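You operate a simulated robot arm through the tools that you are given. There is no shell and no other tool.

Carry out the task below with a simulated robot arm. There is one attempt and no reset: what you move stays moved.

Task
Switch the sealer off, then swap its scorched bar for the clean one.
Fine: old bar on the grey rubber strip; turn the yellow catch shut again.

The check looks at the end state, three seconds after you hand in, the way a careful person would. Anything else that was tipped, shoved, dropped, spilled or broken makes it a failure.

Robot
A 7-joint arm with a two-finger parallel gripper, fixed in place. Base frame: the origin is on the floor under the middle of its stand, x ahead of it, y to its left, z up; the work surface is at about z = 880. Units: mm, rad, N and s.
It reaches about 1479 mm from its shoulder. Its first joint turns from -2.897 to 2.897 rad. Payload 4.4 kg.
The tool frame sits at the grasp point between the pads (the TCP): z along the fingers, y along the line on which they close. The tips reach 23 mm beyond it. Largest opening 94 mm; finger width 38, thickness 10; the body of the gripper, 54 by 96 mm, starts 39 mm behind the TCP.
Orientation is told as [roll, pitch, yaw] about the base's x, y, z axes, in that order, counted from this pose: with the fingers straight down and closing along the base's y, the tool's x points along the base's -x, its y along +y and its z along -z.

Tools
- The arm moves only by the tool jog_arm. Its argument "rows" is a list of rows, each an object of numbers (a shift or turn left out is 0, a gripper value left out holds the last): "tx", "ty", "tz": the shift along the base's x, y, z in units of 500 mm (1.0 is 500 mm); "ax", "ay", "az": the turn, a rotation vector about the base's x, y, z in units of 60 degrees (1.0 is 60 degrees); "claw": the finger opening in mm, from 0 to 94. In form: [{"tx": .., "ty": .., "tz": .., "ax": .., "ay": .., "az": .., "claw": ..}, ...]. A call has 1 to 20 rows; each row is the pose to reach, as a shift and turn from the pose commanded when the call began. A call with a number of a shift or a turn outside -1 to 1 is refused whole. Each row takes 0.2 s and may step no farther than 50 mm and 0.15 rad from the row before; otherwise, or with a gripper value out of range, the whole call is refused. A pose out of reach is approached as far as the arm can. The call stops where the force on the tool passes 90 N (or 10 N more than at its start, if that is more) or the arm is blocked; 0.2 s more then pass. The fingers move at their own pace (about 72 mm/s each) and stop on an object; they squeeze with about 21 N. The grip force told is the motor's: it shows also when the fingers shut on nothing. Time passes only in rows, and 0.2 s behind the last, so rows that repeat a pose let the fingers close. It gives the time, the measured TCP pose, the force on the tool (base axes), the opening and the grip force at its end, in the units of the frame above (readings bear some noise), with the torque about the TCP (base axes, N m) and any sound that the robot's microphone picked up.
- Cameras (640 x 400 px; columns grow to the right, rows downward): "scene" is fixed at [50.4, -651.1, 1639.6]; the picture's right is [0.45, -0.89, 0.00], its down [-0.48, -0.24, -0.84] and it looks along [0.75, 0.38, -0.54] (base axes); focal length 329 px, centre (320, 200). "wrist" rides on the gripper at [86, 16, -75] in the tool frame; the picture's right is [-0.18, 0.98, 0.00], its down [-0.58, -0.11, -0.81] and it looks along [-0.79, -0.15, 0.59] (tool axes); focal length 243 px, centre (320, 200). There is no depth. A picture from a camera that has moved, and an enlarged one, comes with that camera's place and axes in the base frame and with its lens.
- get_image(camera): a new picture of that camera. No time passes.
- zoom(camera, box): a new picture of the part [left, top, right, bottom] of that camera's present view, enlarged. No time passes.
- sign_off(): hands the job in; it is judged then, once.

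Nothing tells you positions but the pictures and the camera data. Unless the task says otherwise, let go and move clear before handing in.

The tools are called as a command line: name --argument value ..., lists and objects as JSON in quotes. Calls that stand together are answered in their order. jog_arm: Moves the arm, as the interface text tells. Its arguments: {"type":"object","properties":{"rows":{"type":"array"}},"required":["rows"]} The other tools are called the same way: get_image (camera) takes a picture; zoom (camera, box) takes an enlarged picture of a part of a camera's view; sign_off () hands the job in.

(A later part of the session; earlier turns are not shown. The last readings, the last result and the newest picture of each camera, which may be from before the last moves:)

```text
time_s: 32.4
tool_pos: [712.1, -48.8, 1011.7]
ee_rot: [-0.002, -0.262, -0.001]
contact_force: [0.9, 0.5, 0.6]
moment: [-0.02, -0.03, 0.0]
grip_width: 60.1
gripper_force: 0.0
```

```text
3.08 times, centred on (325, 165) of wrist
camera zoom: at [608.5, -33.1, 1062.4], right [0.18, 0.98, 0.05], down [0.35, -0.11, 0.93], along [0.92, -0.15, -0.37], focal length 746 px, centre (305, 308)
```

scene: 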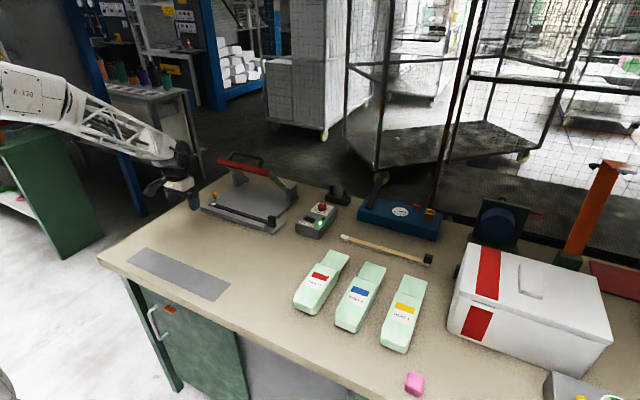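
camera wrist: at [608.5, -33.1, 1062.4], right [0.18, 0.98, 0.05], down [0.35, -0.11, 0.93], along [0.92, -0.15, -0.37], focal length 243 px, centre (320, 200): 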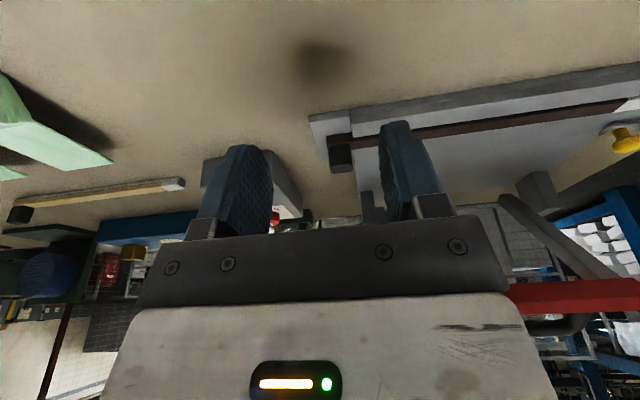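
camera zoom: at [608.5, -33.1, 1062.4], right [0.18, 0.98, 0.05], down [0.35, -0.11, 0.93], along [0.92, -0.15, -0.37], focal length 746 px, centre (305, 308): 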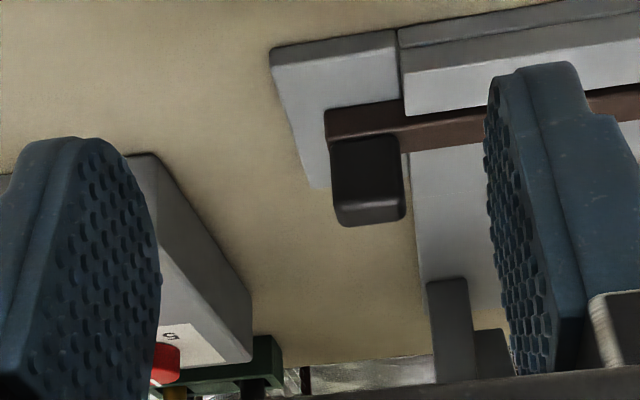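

The block is centered near (849.5, -46), with its top at about z=929. I'll come in low at z≈962 under the jaw, then straddle the block closing along y.

jog_arm --rows '[{"tx": 0.04, "tz": -0.05, "ty": 0.006}, {"tx": 0.1, "tz": -0.1, "ty": 0.006}, {"tx": 0.18, "tz": -0.1, "ty": 0.006}, {"tx": 0.25, "tz": -0.1, "ty": 0.006}, {"tx": 0.275, "tz": -0.1, "ty": 0.006}, {"tx": 0.275, "tz": -0.12, "ty": 0.006}, {"tx": 0.275, "tz": -0.14, "ty": 0.006}, {"tx": 0.275, "tz": -0.156, "ty": 0.006}]'

zoom --camera "wrist" --box '[230, 100, 430, 235]'

zoom --camera "scene" --box '[200, 130, 320, 240]'

```text
time_s: 34.2
tool_pos: [849.2, -46.8, 934.9]
ee_rot: [-0.002, -0.264, -0.002]
contact_force: [-0.9, 0.9, 0.4]
moment: [0.0, 0.03, -0.01]
grip_width: 60.1
gripper_force: 0.1
```

```text
2.96 times, centred on (330, 168) of wrist
camera zoom: at [746.5, -30.7, 984.2], right [0.18, 0.98, 0.05], down [0.35, -0.11, 0.93], along [0.92, -0.15, -0.36], focal length 719 px, centre (290, 296)
```

zoom: 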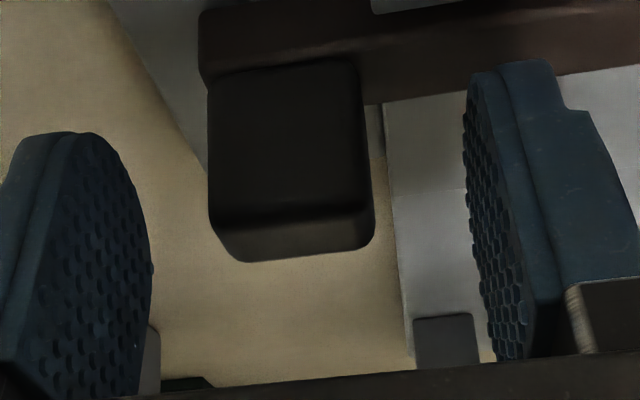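

```text
3.64 times, centred on (260, 185) of scene
camera zoom: at [50.4, -651.1, 1639.6], right [0.45, -0.89, 0.0], down [-0.48, -0.24, -0.84], along [0.75, 0.38, -0.54], focal length 1195 px, centre (538, 254)
```

zoom: 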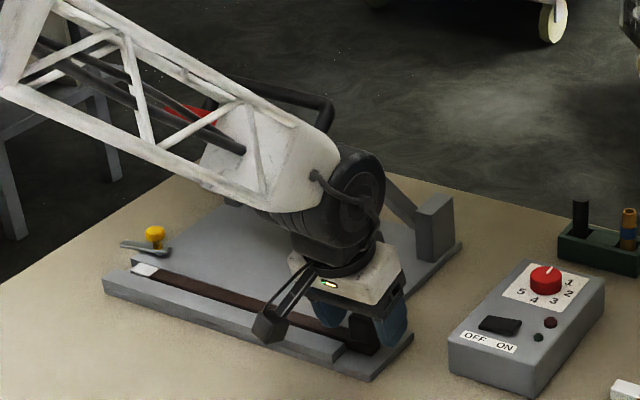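

jog_arm --rows '[{"tz": -0.004}, {"tz": -0.007}, {"tz": -0.007}]'

```text
time_s: 35.0
tool_pos: [848.9, -46.3, 930.9]
ee_rot: [0.0, -0.265, -0.001]
contact_force: [0.0, 1.0, 0.6]
moment: [0.04, -0.01, 0.0]
grip_width: 60.2
gripper_force: 0.1
```

jog_arm --rows '[{"tz": -0.002}, {"tz": -0.004}, {"tz": -0.004}]'

```text
time_s: 35.8
tool_pos: [851.3, -45.7, 930.4]
ee_rot: [-0.001, -0.263, -0.002]
contact_force: [-1.1, -1.2, 6.7]
moment: [0.2, 0.05, 0.06]
grip_width: 59.7
gripper_force: 0.0
```

Light contact under the +y finger at 930, so I'll raise 2 mm and close on the block.

jog_arm --rows '[{"tz": 0.004}, {"tz": 0.004, "claw": 40}, {"tz": 0.004, "claw": 20}, {"tz": 0.004, "claw": 0}, {"tz": 0.004}, {"tz": 0.004}]'

zoom --camera "wrist" --box '[230, 100, 430, 235]'

```text
time_s: 37.2
tool_pos: [848.7, -46.5, 931.7]
ee_rot: [0.0, -0.265, -0.003]
contact_force: [0.6, 0.4, -1.0]
moment: [-0.03, 0.03, 0.05]
grip_width: 25.7
gripper_force: 21.7
```

```text
2.96 times, centred on (330, 168) of wrist
camera zoom: at [746.0, -30.6, 981.5], right [0.18, 0.98, 0.05], down [0.35, -0.11, 0.93], along [0.92, -0.15, -0.37], focal length 719 px, centre (290, 296)
```

zoom: 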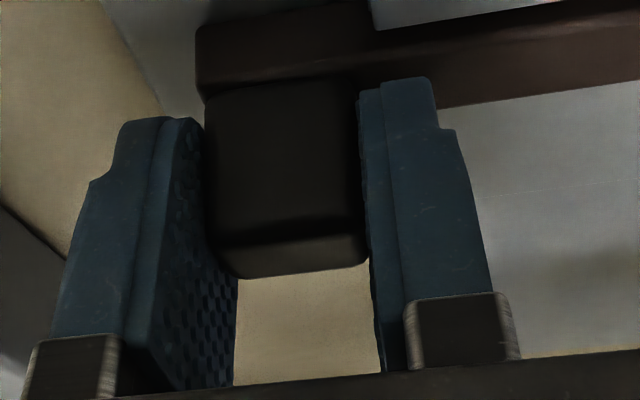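

The block is gripped (25.7 mm). I'll lift slowly and watch for droop and load.

jog_arm --rows '[{"tz": 0.006}, {"tz": 0.012}, {"tz": 0.018}, {"tz": 0.024}, {"tz": 0.03}]'

zoom --camera "scene" --box '[200, 160, 310, 245]'

```text
time_s: 38.4
tool_pos: [849.0, -45.3, 947.2]
ee_rot: [0.001, -0.263, -0.002]
contact_force: [-0.9, 0.8, -0.6]
moment: [-0.13, -0.01, -0.01]
grip_width: 25.8
gripper_force: 21.1
```

```text
4.71 times, centred on (255, 202) of scene
camera zoom: at [50.4, -651.1, 1639.6], right [0.45, -0.89, 0.0], down [-0.48, -0.24, -0.84], along [0.75, 0.38, -0.54], focal length 1547 px, centre (626, 188)
```

zoom: 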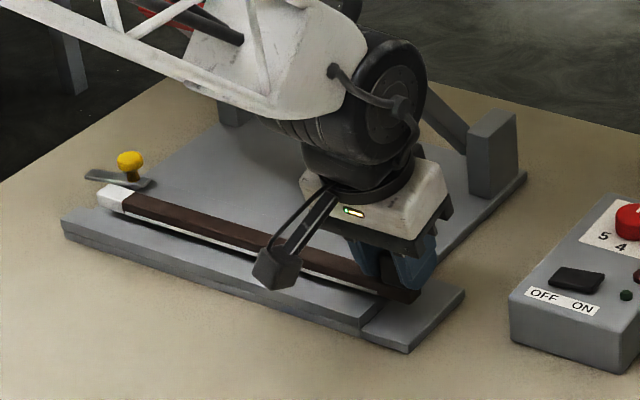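

The bar comes up level with a light load. I'll raise it clear of the rails, carry it straight back over the grey strip, and hold it above for a check.

jog_arm --rows '[{"tz": 0.02}, {"tz": 0.04}, {"tx": -0.04, "tz": 0.05}, {"tx": -0.1, "tz": 0.06}, {"tx": -0.17, "tz": 0.06}, {"tx": -0.24, "tz": 0.06}, {"tx": -0.31, "tz": 0.06}, {"tx": -0.38, "tz": 0.06}, {"tx": -0.45, "tz": 0.06}, {"tx": -0.52, "tz": 0.06}, {"tx": -0.59, "tz": 0.06}, {"tx": -0.64, "ty": -0.006, "tz": 0.06}, {"tx": -0.663, "ty": -0.012, "tz": 0.04}, {"tx": -0.663, "ty": -0.012, "tz": 0.02}, {"tx": -0.663, "ty": -0.012, "tz": 0.0}]'

get_image --camera "scene"

zoom --camera "scene" --box '[90, 220, 270, 320]'

get_image --camera "wrist"

```text
time_s: 41.6
tool_pos: [516.9, -52.8, 946.6]
ee_rot: [-0.001, -0.264, -0.002]
contact_force: [0.2, -0.1, -1.5]
moment: [-0.13, 0.0, 0.04]
grip_width: 25.8
gripper_force: 20.8
```

```text
taken
```

scene: 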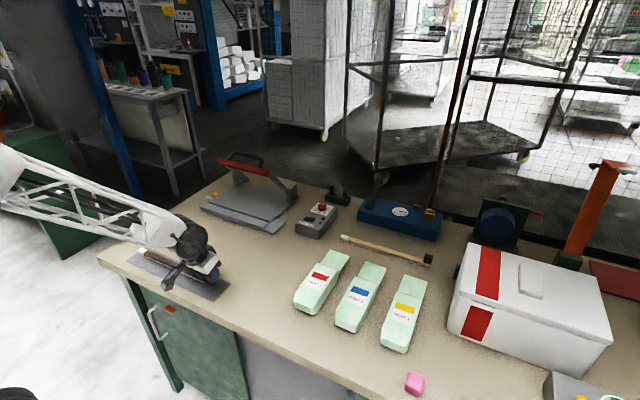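

```text
3.56 times, centred on (180, 270) of scene
camera zoom: at [50.4, -651.1, 1639.6], right [0.45, -0.89, 0.0], down [-0.48, -0.24, -0.84], along [0.75, 0.38, -0.54], focal length 1168 px, centre (818, -49)
```

zoom: 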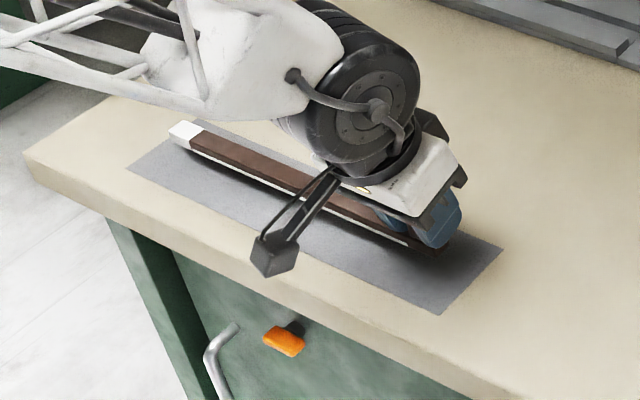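

```text
taken
camera wrist: at [413.9, -36.1, 996.6], right [0.18, 0.98, 0.05], down [0.35, -0.11, 0.93], along [0.92, -0.15, -0.36], focal length 243 px, centre (320, 200)
```

wrist: 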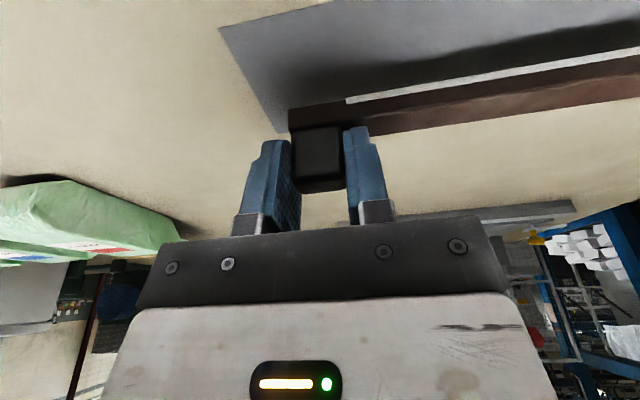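

The bar hovers level above the strip, well inside its outline. I'll lower gently in small steps.

jog_arm --rows '[{"tz": -0.01}, {"tz": -0.02}, {"tz": -0.03}, {"tz": -0.034}]'

zoom --camera "scene" --box '[110, 230, 240, 310]'

```text
time_s: 42.6
tool_pos: [517.0, -53.4, 928.7]
ee_rot: [0.0, -0.264, -0.002]
contact_force: [-0.2, -0.1, -0.8]
moment: [-0.2, -0.03, -0.01]
grip_width: 25.9
gripper_force: 21.3
```

```text
4.92 times, centred on (175, 270) of scene
camera zoom: at [50.4, -651.1, 1639.6], right [0.45, -0.89, 0.0], down [-0.48, -0.24, -0.84], along [0.75, 0.38, -0.54], focal length 1618 px, centre (1034, -145)
```

zoom: 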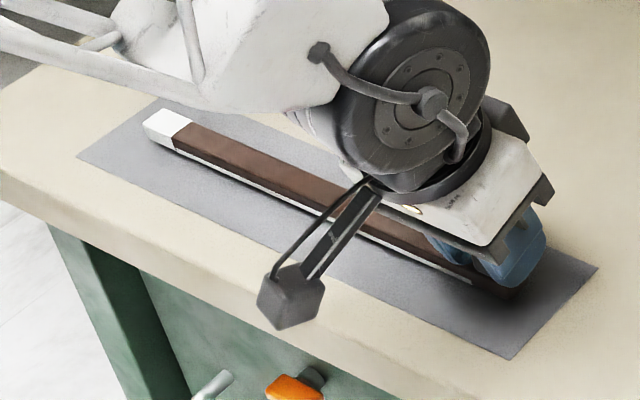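

jog_arm --rows '[{"tz": -0.002}, {"tz": -0.004}, {"tz": -0.006}, {"tz": -0.006}]'

zoom --camera "wrist" --box '[230, 60, 430, 235]'

```text
time_s: 43.6
tool_pos: [518.0, -52.6, 926.5]
ee_rot: [0.001, -0.265, -0.002]
contact_force: [0.1, -0.2, -2.0]
moment: [-0.13, -0.03, -0.02]
grip_width: 25.9
gripper_force: 21.1
```

```text
2.29 times, centred on (330, 148) of wrist
camera zoom: at [414.9, -36.3, 976.3], right [0.18, 0.98, 0.05], down [0.35, -0.11, 0.93], along [0.92, -0.15, -0.37], focal length 555 px, centre (297, 320)
```

zoom: 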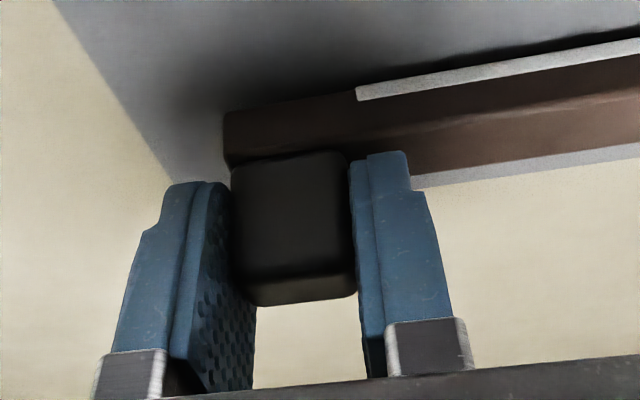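

jog_arm --rows '[{"tz": -0.002}, {"tz": -0.004}, {"tz": -0.006}, {"tz": -0.006}]'

```text
time_s: 44.6
tool_pos: [517.9, -51.7, 924.2]
ee_rot: [0.0, -0.265, -0.003]
contact_force: [-0.1, -0.5, -0.9]
moment: [-0.16, 0.0, -0.03]
grip_width: 25.9
gripper_force: 20.6
```

jog_arm --rows '[{"tz": -0.002}, {"tz": -0.004}, {"tz": -0.004}]'

zoom --camera "scene" --box '[110, 230, 240, 310]'

```text
time_s: 45.4
tool_pos: [516.6, -52.7, 921.0]
ee_rot: [0.0, -0.265, -0.003]
contact_force: [-0.6, 0.2, 1.2]
moment: [0.0, 0.02, 0.03]
grip_width: 25.7
gripper_force: 20.9
```

```text
4.92 times, centred on (175, 270) of scene
camera zoom: at [50.4, -651.1, 1639.6], right [0.45, -0.89, 0.0], down [-0.48, -0.24, -0.84], along [0.75, 0.38, -0.54], focal length 1618 px, centre (1034, -145)
```

zoom: 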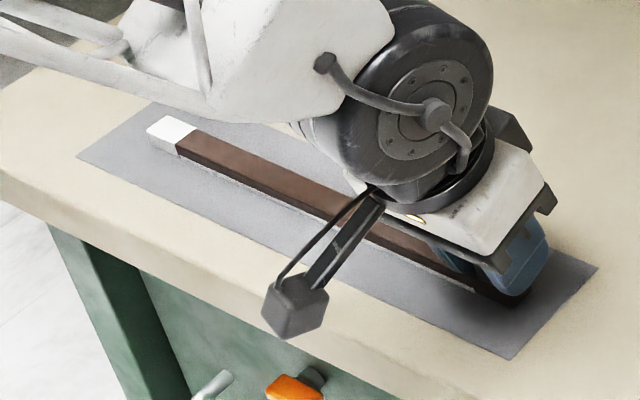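

jog_arm --rows '[{"tz": -0.002}, {"tz": -0.002}]'

```text
time_s: 46.0
tool_pos: [518.4, -53.0, 920.2]
ee_rot: [-0.001, -0.264, -0.002]
contact_force: [-2.5, -1.1, 13.1]
moment: [-0.01, 0.12, 0.02]
grip_width: 25.6
gripper_force: 20.9
```

Firm contact (13 N), so the bar rests on the strip. I'll open and lift straight up.

jog_arm --rows '[{"tz": 0.001, "claw": 50}, {"tz": 0.001, "claw": 50}, {"tz": 0.001, "claw": 50}, {"tz": 0.03}, {"tz": 0.08}, {"tz": 0.16}, {"tz": 0.24}, {"tz": 0.3}]'

zoom --camera "scene" --box '[90, 220, 250, 320]'

zoom --camera "scene" --box '[330, 220, 450, 290]'

```text
time_s: 47.8
tool_pos: [517.1, -53.4, 1070.6]
ee_rot: [0.0, -0.263, -0.002]
contact_force: [0.2, 0.9, 0.2]
moment: [0.01, 0.0, 0.0]
grip_width: 50.1
gripper_force: 0.1
```

```text
4.00 times, centred on (170, 270) of scene
camera zoom: at [50.4, -651.1, 1639.6], right [0.45, -0.89, 0.0], down [-0.48, -0.24, -0.84], along [0.75, 0.38, -0.54], focal length 1315 px, centre (920, -80)
```

zoom: 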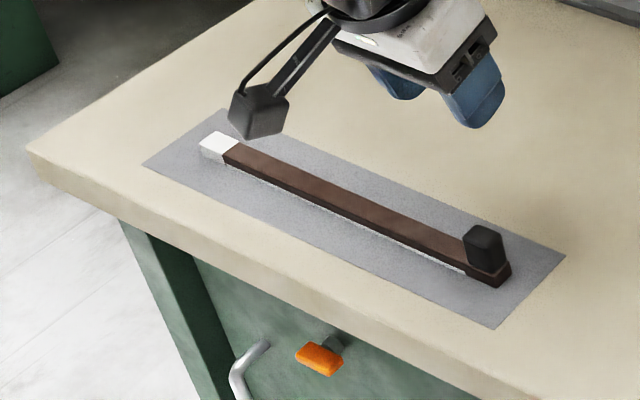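

```text
5.33 times, centred on (390, 255) of scene
camera zoom: at [50.4, -651.1, 1639.6], right [0.45, -0.89, 0.0], down [-0.48, -0.24, -0.84], along [0.75, 0.38, -0.54], focal length 1753 px, centre (-53, -93)
```

zoom: 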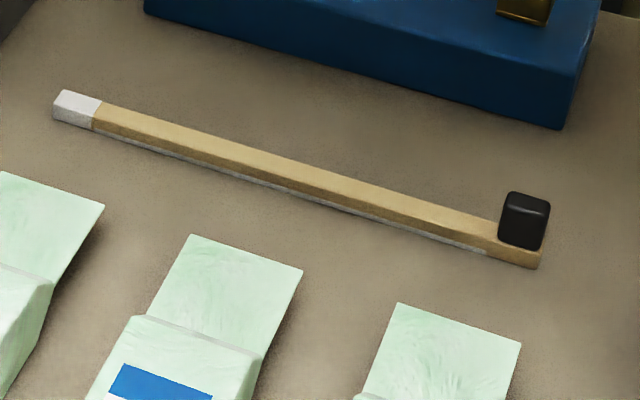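

The old bar lies neatly on the strip. Next I'll go to the clean bar, whose block is at roughly (908, -607), and look at it closely before gripping.

jog_arm --rows '[{"tx": 0.03, "ty": -0.09}, {"tx": 0.06, "ty": -0.18}, {"tx": 0.09, "ty": -0.27}, {"tx": 0.12, "ty": -0.36}, {"tx": 0.15, "ty": -0.45}, {"tx": 0.18, "ty": -0.54}, {"tx": 0.21, "ty": -0.63}, {"tx": 0.24, "ty": -0.72}, {"tx": 0.28, "ty": -0.81}, {"tx": 0.33, "ty": -0.89}, {"tx": 0.38, "ty": -0.97}, {"tx": 0.44, "ty": -1.0}]'

jog_arm --rows '[{"tx": 0.04, "ty": -0.05}, {"tx": 0.06, "ty": -0.1, "tz": -0.04}, {"tx": 0.06, "ty": -0.104, "tz": -0.1}]'

get_image --camera "wrist"

get_image --camera "scene"

```text
time_s: 50.4
tool_pos: [737.3, -553.7, 1070.9]
ee_rot: [0.002, -0.263, -0.001]
contact_force: [0.8, 0.5, -0.1]
moment: [0.01, 0.02, -0.02]
grip_width: 50.3
gripper_force: 0.0
```

```text
time_s: 51.2
tool_pos: [768.7, -607.2, 1021.1]
ee_rot: [0.001, -0.263, -0.003]
contact_force: [-0.9, -0.1, 0.9]
moment: [-0.03, 0.0, 0.0]
grip_width: 50.0
gripper_force: 0.1
```

```text
taken
camera wrist: at [664.9, -589.7, 1070.7], right [0.18, 0.98, 0.05], down [0.35, -0.11, 0.93], along [0.92, -0.15, -0.36], focal length 243 px, centre (320, 200)
```

wrist: 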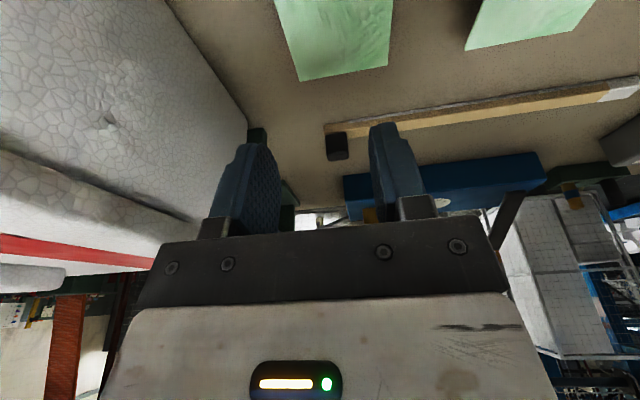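

```text
taken
```

scene: 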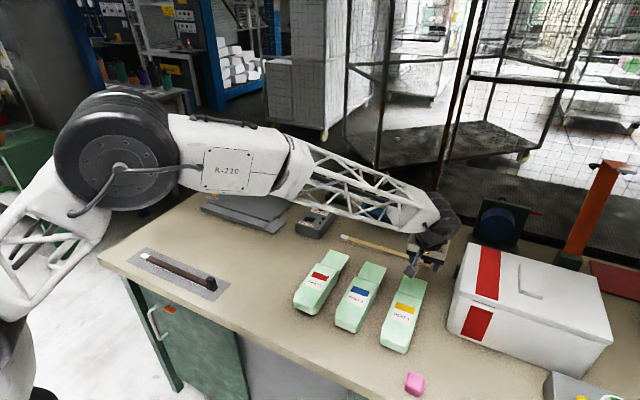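

zoom --camera "wrist" --box '[230, 90, 430, 230]'

zoom --camera "wrist" --box '[440, 50, 640, 180]'

zoom --camera "scene" --box '[380, 180, 540, 300]'

```text
2.86 times, centred on (330, 160) of wrist
camera zoom: at [664.9, -589.7, 1070.7], right [0.18, 0.98, 0.05], down [0.35, -0.11, 0.93], along [0.92, -0.15, -0.36], focal length 693 px, centre (291, 314)
```

zoom: 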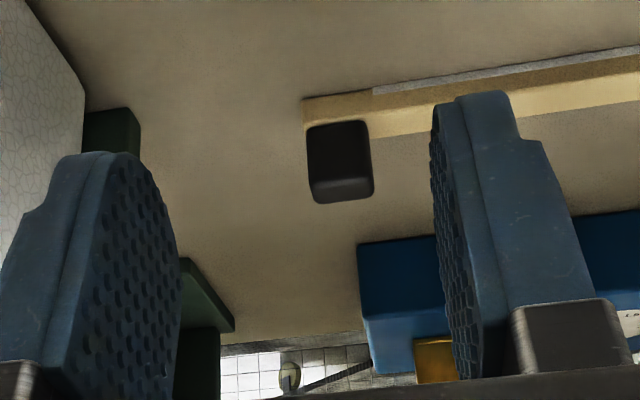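

```text
3.08 times, centred on (540, 115) of wrist
camera zoom: at [664.9, -589.7, 1070.7], right [0.18, 0.98, 0.05], down [0.35, -0.11, 0.93], along [0.92, -0.15, -0.36], focal length 746 px, centre (-357, 462)
```

zoom: 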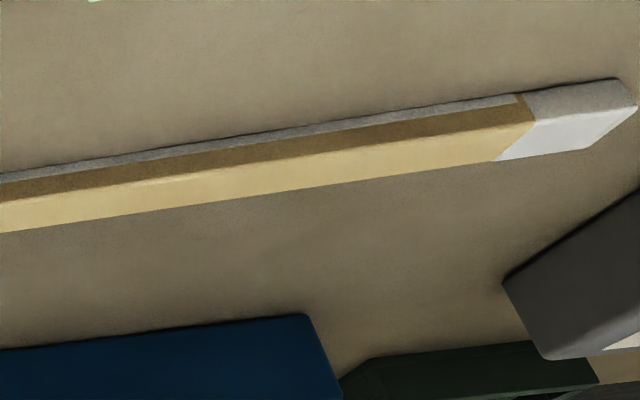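

```text
3.33 times, centred on (460, 240) of scene
camera zoom: at [50.4, -651.1, 1639.6], right [0.45, -0.89, 0.0], down [-0.48, -0.24, -0.84], along [0.75, 0.38, -0.54], focal length 1096 px, centre (-147, 67)
```

zoom: 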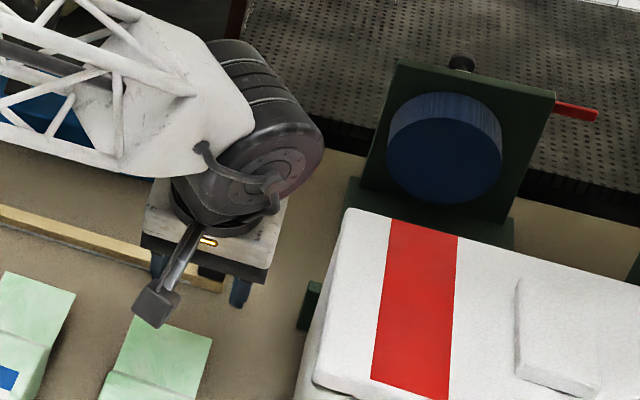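

The clean bar's block is at about (912, -606), aligned with y, and the gripper has clearance from the white box and pouches. I'll go in at z≈965 and lower to just above grip height, then check.

jog_arm --rows '[{"tx": 0.05, "ty": 0.002, "tz": -0.05}, {"tx": 0.12, "ty": 0.002, "tz": -0.1}, {"tx": 0.2, "ty": 0.002, "tz": -0.112}, {"tx": 0.26, "ty": 0.002, "tz": -0.112}, {"tx": 0.286, "ty": 0.002, "tz": -0.112}, {"tx": 0.286, "ty": 0.002, "tz": -0.14}, {"tx": 0.286, "ty": 0.002, "tz": -0.17}, {"tx": 0.286, "ty": 0.002, "tz": -0.19}]'

zoom --camera "wrist" --box '[230, 100, 430, 235]'

zoom --camera "scene" --box '[360, 190, 500, 300]'

```text
time_s: 53.0
tool_pos: [910.4, -602.7, 925.3]
ee_rot: [0.0, -0.263, -0.001]
contact_force: [0.9, 0.0, -0.6]
moment: [-0.02, -0.03, -0.01]
grip_width: 49.8
gripper_force: 0.0
```

```text
2.96 times, centred on (330, 168) of wrist
camera zoom: at [807.5, -587.1, 975.3], right [0.18, 0.98, 0.05], down [0.35, -0.11, 0.93], along [0.92, -0.15, -0.37], focal length 719 px, centre (290, 296)
```

zoom: 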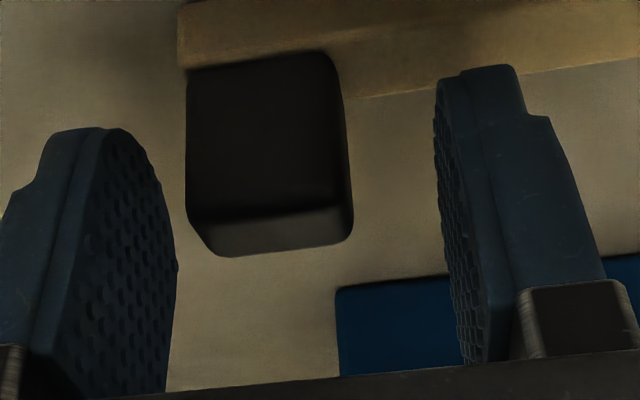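

```text
3.64 times, centred on (430, 245) of scene
camera zoom: at [50.4, -651.1, 1639.6], right [0.45, -0.89, 0.0], down [-0.48, -0.24, -0.84], along [0.75, 0.38, -0.54], focal length 1195 px, centre (-80, 36)
```

zoom: 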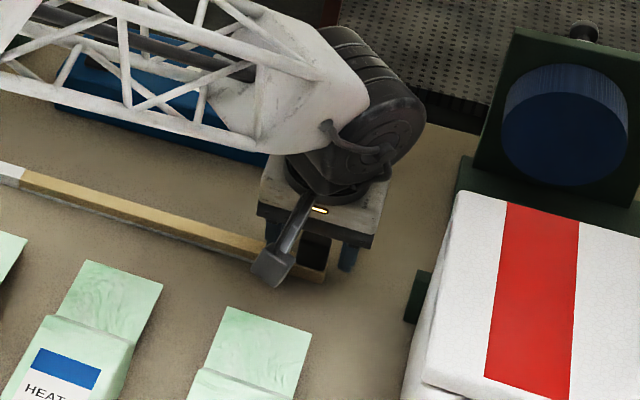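

Relative to the block the pose matches the first grasp except for a 3.5 mm y offset. I'll shift -3.5 mm in y, lower 4 mm, and close.

jog_arm --rows '[{"ty": -0.007}, {"ty": -0.007, "tz": -0.004}, {"ty": -0.007, "tz": -0.007}, {"ty": -0.007, "tz": -0.007}]'

jog_arm --rows '[{"claw": 36}, {"claw": 20}, {"claw": 0}, {"claw": 0}, {"claw": 0}]'

zoom --camera "wrist" --box '[230, 100, 430, 235]'

```text
time_s: 54.0
tool_pos: [909.9, -605.8, 922.5]
ee_rot: [-0.001, -0.264, -0.003]
contact_force: [0.3, -0.4, -0.1]
moment: [0.02, 0.01, -0.01]
grip_width: 49.6
gripper_force: 0.1
```

```text
time_s: 55.2
tool_pos: [910.7, -606.3, 921.8]
ee_rot: [-0.001, -0.264, -0.002]
contact_force: [-0.2, -1.3, 1.1]
moment: [-0.02, 0.03, 0.04]
grip_width: 25.5
gripper_force: 21.2
```

```text
2.96 times, centred on (330, 168) of wrist
camera zoom: at [807.6, -590.6, 972.1], right [0.18, 0.98, 0.05], down [0.35, -0.11, 0.93], along [0.92, -0.15, -0.37], focal length 719 px, centre (290, 296)
```

zoom: 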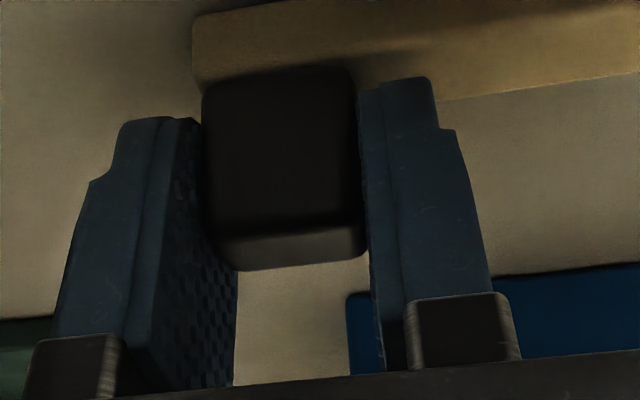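

The clean bar is gripped just like the old one (25.5 mm). I'll lift it slowly.

jog_arm --rows '[{"tz": 0.01}, {"tz": 0.02}, {"tz": 0.04}, {"tz": 0.07}, {"tz": 0.11}, {"tz": 0.15}, {"tz": 0.19}, {"tz": 0.22}]'

zoom --camera "scene" --box '[320, 180, 480, 290]'

```text
time_s: 57.0
tool_pos: [910.5, -606.9, 1031.1]
ee_rot: [0.0, -0.262, -0.002]
contact_force: [-0.7, -0.4, -1.7]
moment: [-0.15, -0.02, -0.01]
grip_width: 25.7
gripper_force: 21.1
```

```text
3.64 times, centred on (400, 235) of scene
camera zoom: at [50.4, -651.1, 1639.6], right [0.45, -0.89, 0.0], down [-0.48, -0.24, -0.84], along [0.75, 0.38, -0.54], focal length 1195 px, centre (29, 73)
```

zoom: 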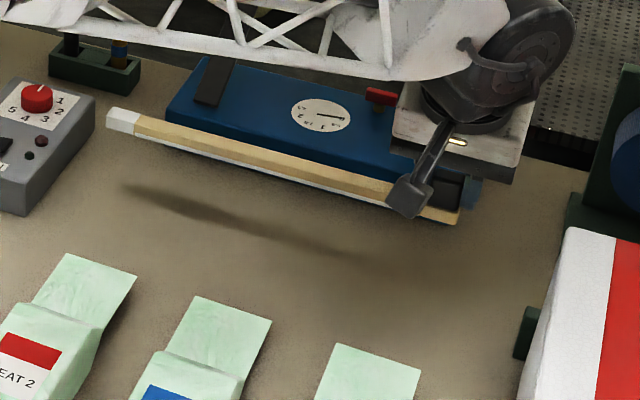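

jog_arm --rows '[{"tx": -0.06, "ty": 0.02}, {"tx": -0.12, "ty": 0.06}, {"tx": -0.18, "ty": 0.11}, {"tx": -0.22, "ty": 0.17}, {"tx": -0.24, "ty": 0.24}, {"tx": -0.24, "ty": 0.32}, {"tx": -0.24, "ty": 0.4}, {"tx": -0.24, "ty": 0.48}, {"tx": -0.24, "ty": 0.56}, {"tx": -0.24, "ty": 0.64}, {"tx": -0.24, "ty": 0.72}, {"tx": -0.24, "ty": 0.8}, {"tx": -0.24, "ty": 0.87}, {"tx": -0.24, "ty": 0.93}, {"tx": -0.24, "ty": 0.97}]'

jog_arm --rows '[{"ty": 0.05}, {"ty": 0.1}, {"ty": 0.14}, {"ty": 0.15}, {"ty": 0.15}]'

get_image --camera "wrist"

zoom --camera "scene" --box '[190, 130, 320, 240]'

```text
time_s: 60.2
tool_pos: [789.0, -123.5, 1032.9]
ee_rot: [0.0, -0.264, -0.001]
contact_force: [-0.3, 0.2, -0.5]
moment: [-0.17, 0.0, 0.0]
grip_width: 25.8
gripper_force: 21.0
```

```text
time_s: 61.4
tool_pos: [792.3, -47.9, 1032.8]
ee_rot: [0.0, -0.264, -0.002]
contact_force: [0.0, -0.6, -1.8]
moment: [-0.18, -0.01, 0.02]
grip_width: 25.9
gripper_force: 21.1
```

```text
taken
camera wrist: at [688.6, -31.1, 1082.3], right [0.18, 0.98, 0.05], down [0.35, -0.11, 0.93], along [0.92, -0.15, -0.37], focal length 243 px, centre (320, 200)
```

wrist: 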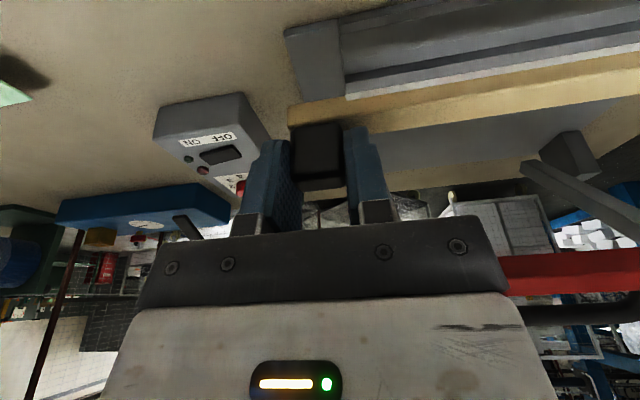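

```text
3.64 times, centred on (255, 185) of scene
camera zoom: at [50.4, -651.1, 1639.6], right [0.45, -0.89, 0.0], down [-0.48, -0.24, -0.84], along [0.75, 0.38, -0.54], focal length 1195 px, centre (556, 254)
```

zoom: 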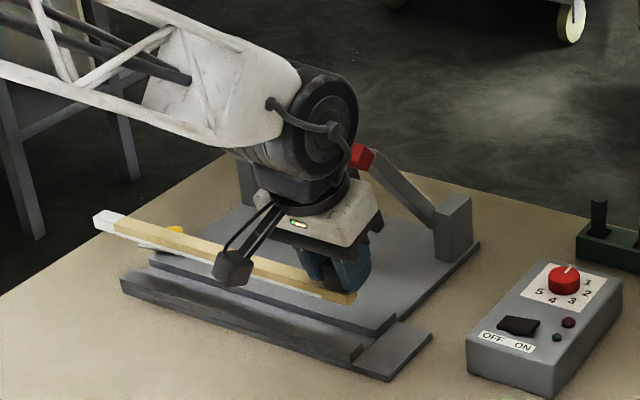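

The clean bar is held level in front of the channel. I'll zoom in to measure the empty channel before inserting.

zoom --camera "scene" --box '[260, 200, 310, 240]'

zoom --camera "wrist" --box '[280, 0, 480, 140]'

zoom --camera "scene" --box '[205, 180, 265, 225]'

```text
10.00 times, centred on (285, 220) of scene
camera zoom: at [50.4, -651.1, 1639.6], right [0.45, -0.89, 0.0], down [-0.48, -0.24, -0.84], along [0.75, 0.38, -0.54], focal length 3286 px, centre (670, 0)
```

zoom: 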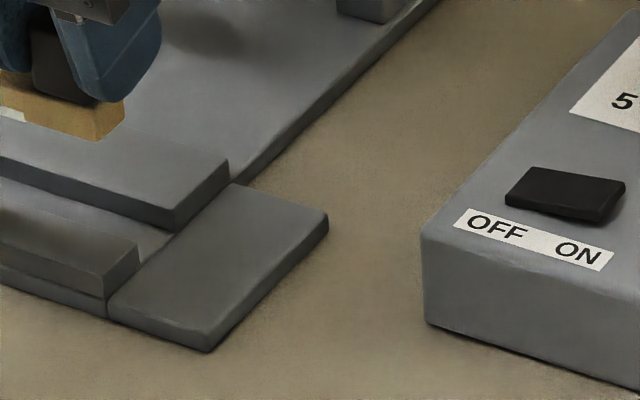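

```text
2.86 times, centred on (380, 70) of wrist
camera zoom: at [688.6, -31.1, 1082.3], right [0.18, 0.98, 0.05], down [0.35, -0.11, 0.93], along [0.92, -0.15, -0.37], focal length 693 px, centre (149, 571)
```

zoom: 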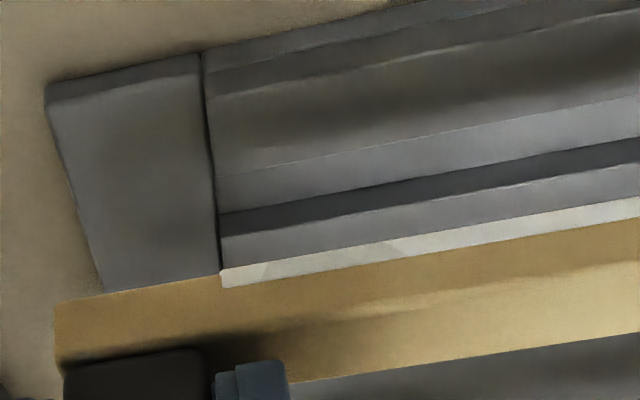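

```text
8.89 times, centred on (235, 202) of scene
camera zoom: at [50.4, -651.1, 1639.6], right [0.45, -0.89, 0.0], down [-0.48, -0.24, -0.84], along [0.75, 0.38, -0.54], focal length 2921 px, centre (1076, 178)
```

zoom: 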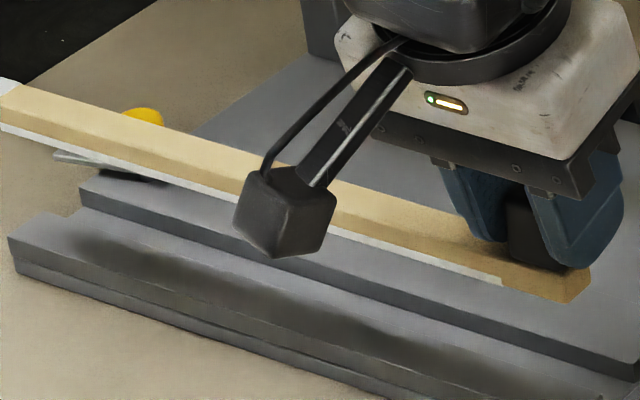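

The channel is about 20–22 mm wide (x ≈ 837–860) for a 15 mm bar, and the rails' top is near z=901. I'll lower in front, move forward to the old bar's x (848.9), and hover just above.

jog_arm --rows '[{"tz": -0.04}, {"tz": -0.08}, {"tz": -0.12}, {"tx": 0.03, "tz": -0.124}, {"tx": 0.07, "tz": -0.124}, {"tx": 0.1, "tz": -0.124}, {"tx": 0.117, "tz": -0.124}, {"tx": 0.117, "tz": -0.14}, {"tx": 0.117, "tz": -0.155}, {"tx": 0.117, "tz": -0.16}]'

zoom --camera "scene" --box '[195, 180, 255, 225]'

zoom --camera "scene" --box '[235, 195, 295, 240]'

zoom --camera "wrist" --box '[260, 0, 640, 235]'

```text
time_s: 63.6
tool_pos: [849.1, -45.8, 951.0]
ee_rot: [0.0, -0.264, -0.003]
contact_force: [-0.1, 0.6, -1.3]
moment: [-0.13, -0.04, 0.0]
grip_width: 25.7
gripper_force: 20.9
```

```text
8.89 times, centred on (225, 202) of scene
camera zoom: at [50.4, -651.1, 1639.6], right [0.45, -0.89, 0.0], down [-0.48, -0.24, -0.84], along [0.75, 0.38, -0.54], focal length 2921 px, centre (1164, 178)
```

zoom: 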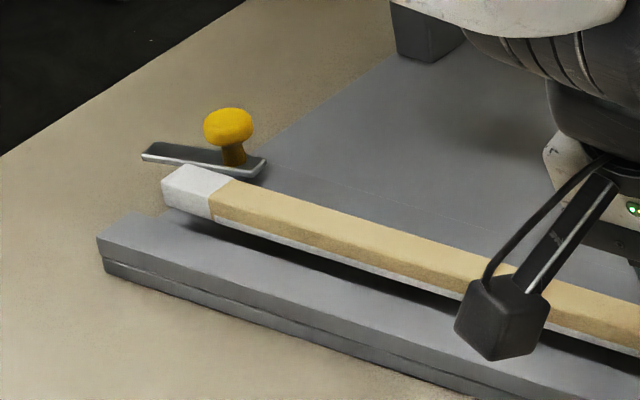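

```text
8.89 times, centred on (265, 218) of scene
camera zoom: at [50.4, -651.1, 1639.6], right [0.45, -0.89, 0.0], down [-0.48, -0.24, -0.84], along [0.75, 0.38, -0.54], focal length 2921 px, centre (809, 44)
```

zoom: 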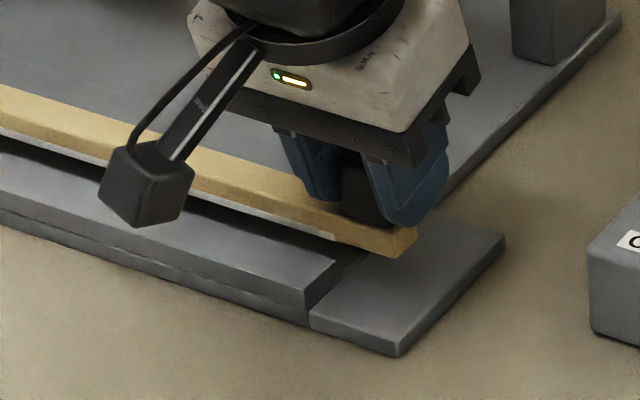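

```text
1.68 times, centred on (450, 118) of wrist
camera zoom: at [745.6, -29.9, 1001.4], right [0.18, 0.98, 0.05], down [0.35, -0.11, 0.93], along [0.92, -0.15, -0.36], focal length 409 px, centre (101, 339)
```

zoom: 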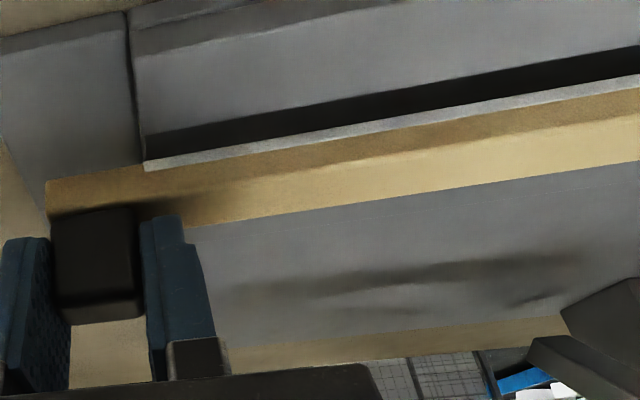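

The bar is aligned parallel over the channel. I'll lower into it in small steps.

jog_arm --rows '[{"tz": -0.008}, {"tz": -0.016}, {"tz": -0.022}, {"tz": -0.026}]'

zoom --camera "scene" --box '[195, 180, 255, 225]'

zoom --camera "scene" --box '[235, 195, 295, 240]'

```text
time_s: 64.6
tool_pos: [848.5, -46.4, 939.4]
ee_rot: [-0.001, -0.264, 0.0]
contact_force: [0.6, 0.5, -0.6]
moment: [-0.16, 0.0, -0.04]
grip_width: 25.6
gripper_force: 20.9
```

```text
8.89 times, centred on (225, 202) of scene
camera zoom: at [50.4, -651.1, 1639.6], right [0.45, -0.89, 0.0], down [-0.48, -0.24, -0.84], along [0.75, 0.38, -0.54], focal length 2921 px, centre (1164, 178)
```

zoom: 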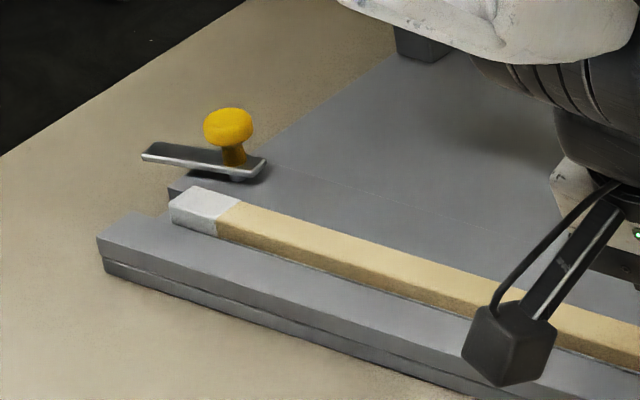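

```text
8.89 times, centred on (265, 218) of scene
camera zoom: at [50.4, -651.1, 1639.6], right [0.45, -0.89, 0.0], down [-0.48, -0.24, -0.84], along [0.75, 0.38, -0.54], focal length 2921 px, centre (809, 44)
```

zoom: 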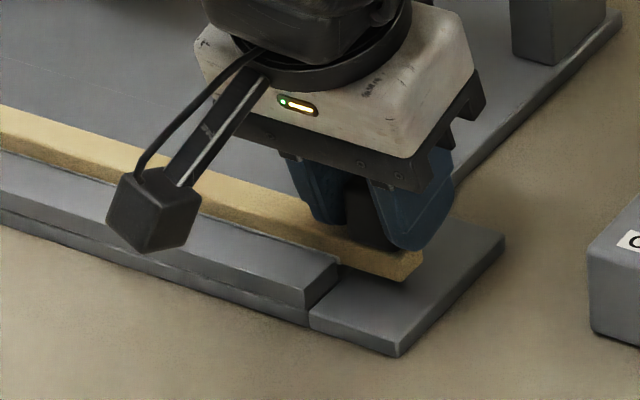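

jog_arm --rows '[{"tz": -0.003}, {"tz": -0.006}, {"tz": -0.009}, {"tz": -0.009}]'

```text
time_s: 65.6
tool_pos: [849.3, -46.8, 935.2]
ee_rot: [0.001, -0.262, -0.001]
contact_force: [0.3, 0.5, -0.6]
moment: [-0.14, 0.0, 0.0]
grip_width: 25.9
gripper_force: 20.6
```

jog_arm --rows '[{"tz": -0.002}, {"tz": -0.004}, {"tz": -0.004}]'

zoom --camera "scene" --box '[195, 180, 255, 225]'

zoom --camera "scene" --box '[235, 195, 295, 240]'

```text
time_s: 66.4
tool_pos: [848.1, -47.3, 933.0]
ee_rot: [0.0, -0.265, -0.002]
contact_force: [-0.2, -0.2, -0.5]
moment: [-0.02, 0.0, -0.06]
grip_width: 25.7
gripper_force: 21.0
```

```text
8.89 times, centred on (225, 202) of scene
camera zoom: at [50.4, -651.1, 1639.6], right [0.45, -0.89, 0.0], down [-0.48, -0.24, -0.84], along [0.75, 0.38, -0.54], focal length 2921 px, centre (1164, 178)
```

zoom: 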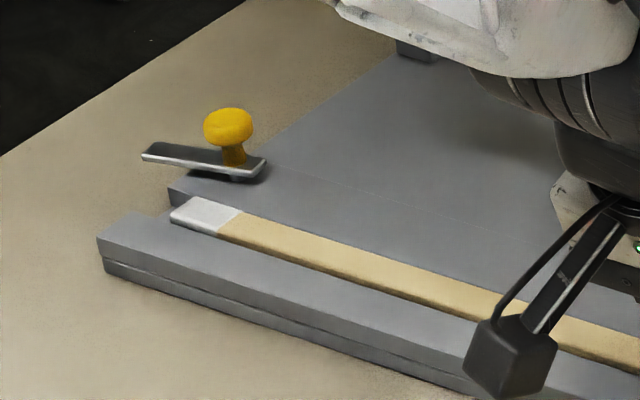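

```text
8.89 times, centred on (265, 218) of scene
camera zoom: at [50.4, -651.1, 1639.6], right [0.45, -0.89, 0.0], down [-0.48, -0.24, -0.84], along [0.75, 0.38, -0.54], focal length 2921 px, centre (809, 44)
```

zoom: 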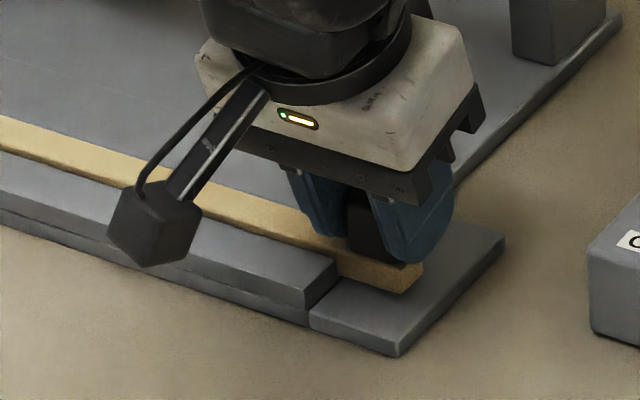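

jog_arm --rows '[{"tz": -0.002}, {"tz": -0.003}, {"tz": -0.003}]'

```text
time_s: 67.2
tool_pos: [848.5, -46.3, 932.3]
ee_rot: [-0.001, -0.265, -0.002]
contact_force: [-3.3, -1.8, 12.9]
moment: [-0.06, 0.16, 0.01]
grip_width: 25.8
gripper_force: 20.9
```

Seated with 13 N of contact, and its white/beige boundary matches the old bar's position. I'll release, lift, and back away.

jog_arm --rows '[{"tz": 0.001, "claw": 50}, {"tz": 0.001, "claw": 50}, {"tz": 0.001, "claw": 50}, {"tz": 0.03}, {"tz": 0.08}, {"tz": 0.08, "tx": -0.06}, {"tz": 0.1, "tx": -0.14}, {"tz": 0.12, "tx": -0.22}, {"tz": 0.12, "tx": -0.3}]'

zoom --camera "scene" --box '[190, 150, 310, 240]'

get_image --camera "wrist"

```text
time_s: 69.2
tool_pos: [696.5, -46.5, 991.1]
ee_rot: [0.0, -0.262, -0.001]
contact_force: [-0.7, -0.2, -0.8]
moment: [0.02, 0.01, -0.05]
grip_width: 50.3
gripper_force: 0.1
```

```text
4.44 times, centred on (250, 195) of scene
camera zoom: at [50.4, -651.1, 1639.6], right [0.45, -0.89, 0.0], down [-0.48, -0.24, -0.84], along [0.75, 0.38, -0.54], focal length 1461 px, centre (631, 222)
```

zoom: 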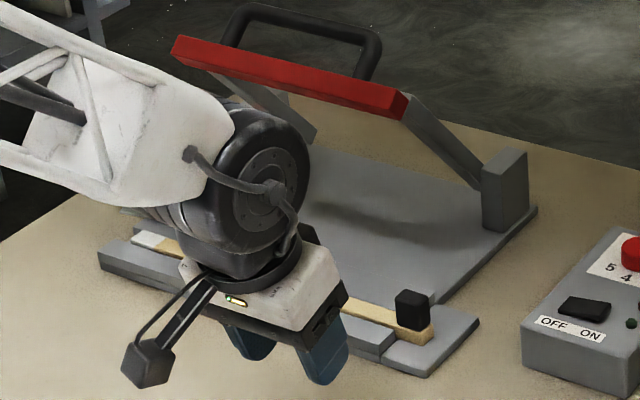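

```text
taken
camera wrist: at [593.3, -30.0, 1041.1], right [0.18, 0.98, 0.05], down [0.35, -0.11, 0.93], along [0.92, -0.15, -0.37], focal length 243 px, centre (320, 200)
```

wrist: 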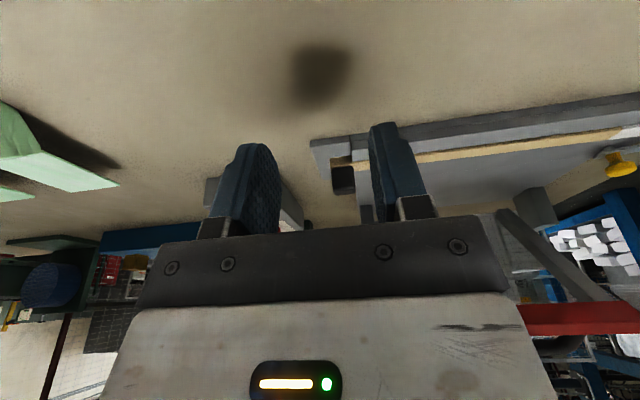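

The clean bar is seated. To close the catch, I'll return to the knob in the same pose I released it in: yaw -83°, leaning to +y, coming in from the left at low height.

jog_arm --rows '[{"tx": -0.02, "ty": 0.04, "tz": 0.04}, {"tx": -0.05, "ty": 0.11, "tz": 0.08, "claw": 36}, {"tx": -0.09, "ty": 0.19, "tz": 0.12}, {"tx": -0.09, "ty": 0.28, "tz": 0.12, "ay": -0.06}, {"tx": -0.09, "ty": 0.37, "tz": 0.12, "ay": -0.12}, {"tx": -0.09, "ty": 0.46, "tz": 0.12, "ay": -0.167}, {"tx": -0.09, "ty": 0.55, "tz": 0.12, "ay": -0.167}, {"tx": -0.09, "ty": 0.64, "tz": 0.12, "ay": -0.167}, {"tx": -0.09, "ty": 0.73, "tz": 0.12, "ay": -0.167}, {"tx": -0.09, "ty": 0.753, "tz": 0.12, "ay": -0.167}]'

jog_arm --rows '[{"az": -0.12}, {"az": -0.24}, {"az": -0.36}, {"az": -0.48, "tx": 0.02}, {"az": -0.6, "tx": 0.08}, {"az": -0.72, "tx": 0.14}, {"az": -0.84, "tx": 0.2}, {"az": -0.96, "tx": 0.26}, {"az": -1.0, "tx": 0.3}]'

jog_arm --rows '[{"az": -0.1, "tx": 0.04, "tz": -0.02}, {"az": -0.2, "tx": 0.09, "tz": -0.04}, {"az": -0.3, "tx": 0.13, "tz": -0.08}, {"az": -0.379, "tx": 0.16, "tz": -0.12}, {"az": -0.379, "tx": 0.163, "tz": -0.13}]'

get_image --camera "wrist"

zoom --camera "scene" --box '[170, 130, 290, 230]'

```text
time_s: 71.4
tool_pos: [653.5, 330.5, 1050.7]
ee_rot: [0.002, -0.437, -0.001]
contact_force: [-0.3, -0.9, -0.1]
moment: [0.02, -0.02, 0.0]
grip_width: 35.8
gripper_force: 0.0
```

```text
time_s: 73.4
tool_pos: [804.8, 330.2, 1048.8]
ee_rot: [0.002, -0.439, -1.05]
contact_force: [-0.4, -0.1, 0.2]
moment: [0.0, -0.03, -0.02]
grip_width: 36.2
gripper_force: 0.1
```

```text
time_s: 74.6
tool_pos: [885.4, 328.2, 985.5]
ee_rot: [0.0, -0.438, -1.447]
contact_force: [0.7, 0.8, 0.0]
moment: [0.02, -0.02, -0.01]
grip_width: 36.2
gripper_force: 0.0
```

```text
taken
camera wrist: at [888.6, 440.0, 1017.0], right [1.0, -0.04, 0.08], down [-0.09, -0.2, 0.98], along [-0.03, -0.98, -0.2], focal length 243 px, centre (320, 200)
```

wrist: 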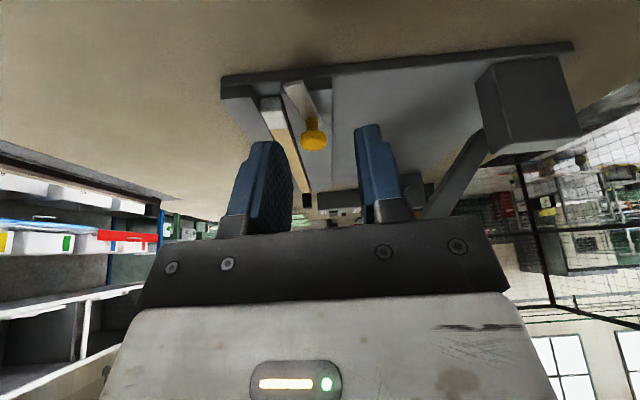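

```text
4.00 times, centred on (230, 180) of scene
camera zoom: at [50.4, -651.1, 1639.6], right [0.45, -0.89, 0.0], down [-0.48, -0.24, -0.84], along [0.75, 0.38, -0.54], focal length 1315 px, centre (680, 280)
```

zoom: 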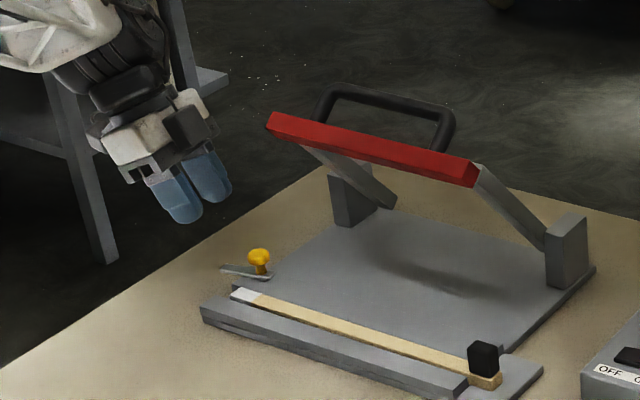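

jog_arm --rows '[{"tx": -0.008, "ty": -0.05}, {"tx": -0.008, "ty": -0.1}, {"tx": -0.008, "ty": -0.148}, {"tx": -0.008, "ty": -0.148, "tz": -0.04}]'

zoom --camera "wrist" --box '[200, 40, 440, 240]'

zoom --camera "scene" --box '[170, 130, 290, 230]'

```text
time_s: 75.6
tool_pos: [879.6, 255.9, 967.5]
ee_rot: [0.002, -0.439, -1.445]
contact_force: [-0.3, -1.3, 0.8]
moment: [-0.01, -0.02, -0.01]
grip_width: 35.8
gripper_force: 0.1
```

```text
2.00 times, centred on (320, 140) of wrist
camera zoom: at [883.0, 365.4, 998.8], right [1.0, -0.04, 0.08], down [-0.09, -0.2, 0.98], along [-0.03, -0.98, -0.2], focal length 485 px, centre (320, 320)
```

zoom: 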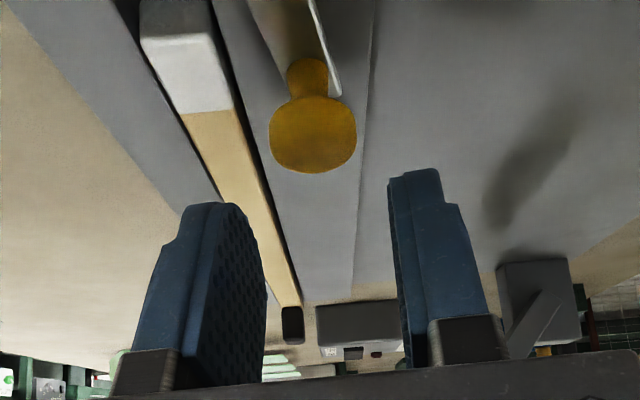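

```text
4.00 times, centred on (230, 180) of scene
camera zoom: at [50.4, -651.1, 1639.6], right [0.45, -0.89, 0.0], down [-0.48, -0.24, -0.84], along [0.75, 0.38, -0.54], focal length 1315 px, centre (680, 280)
```

zoom: 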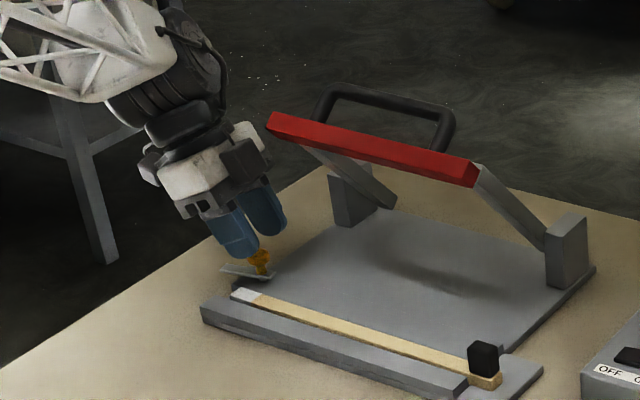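

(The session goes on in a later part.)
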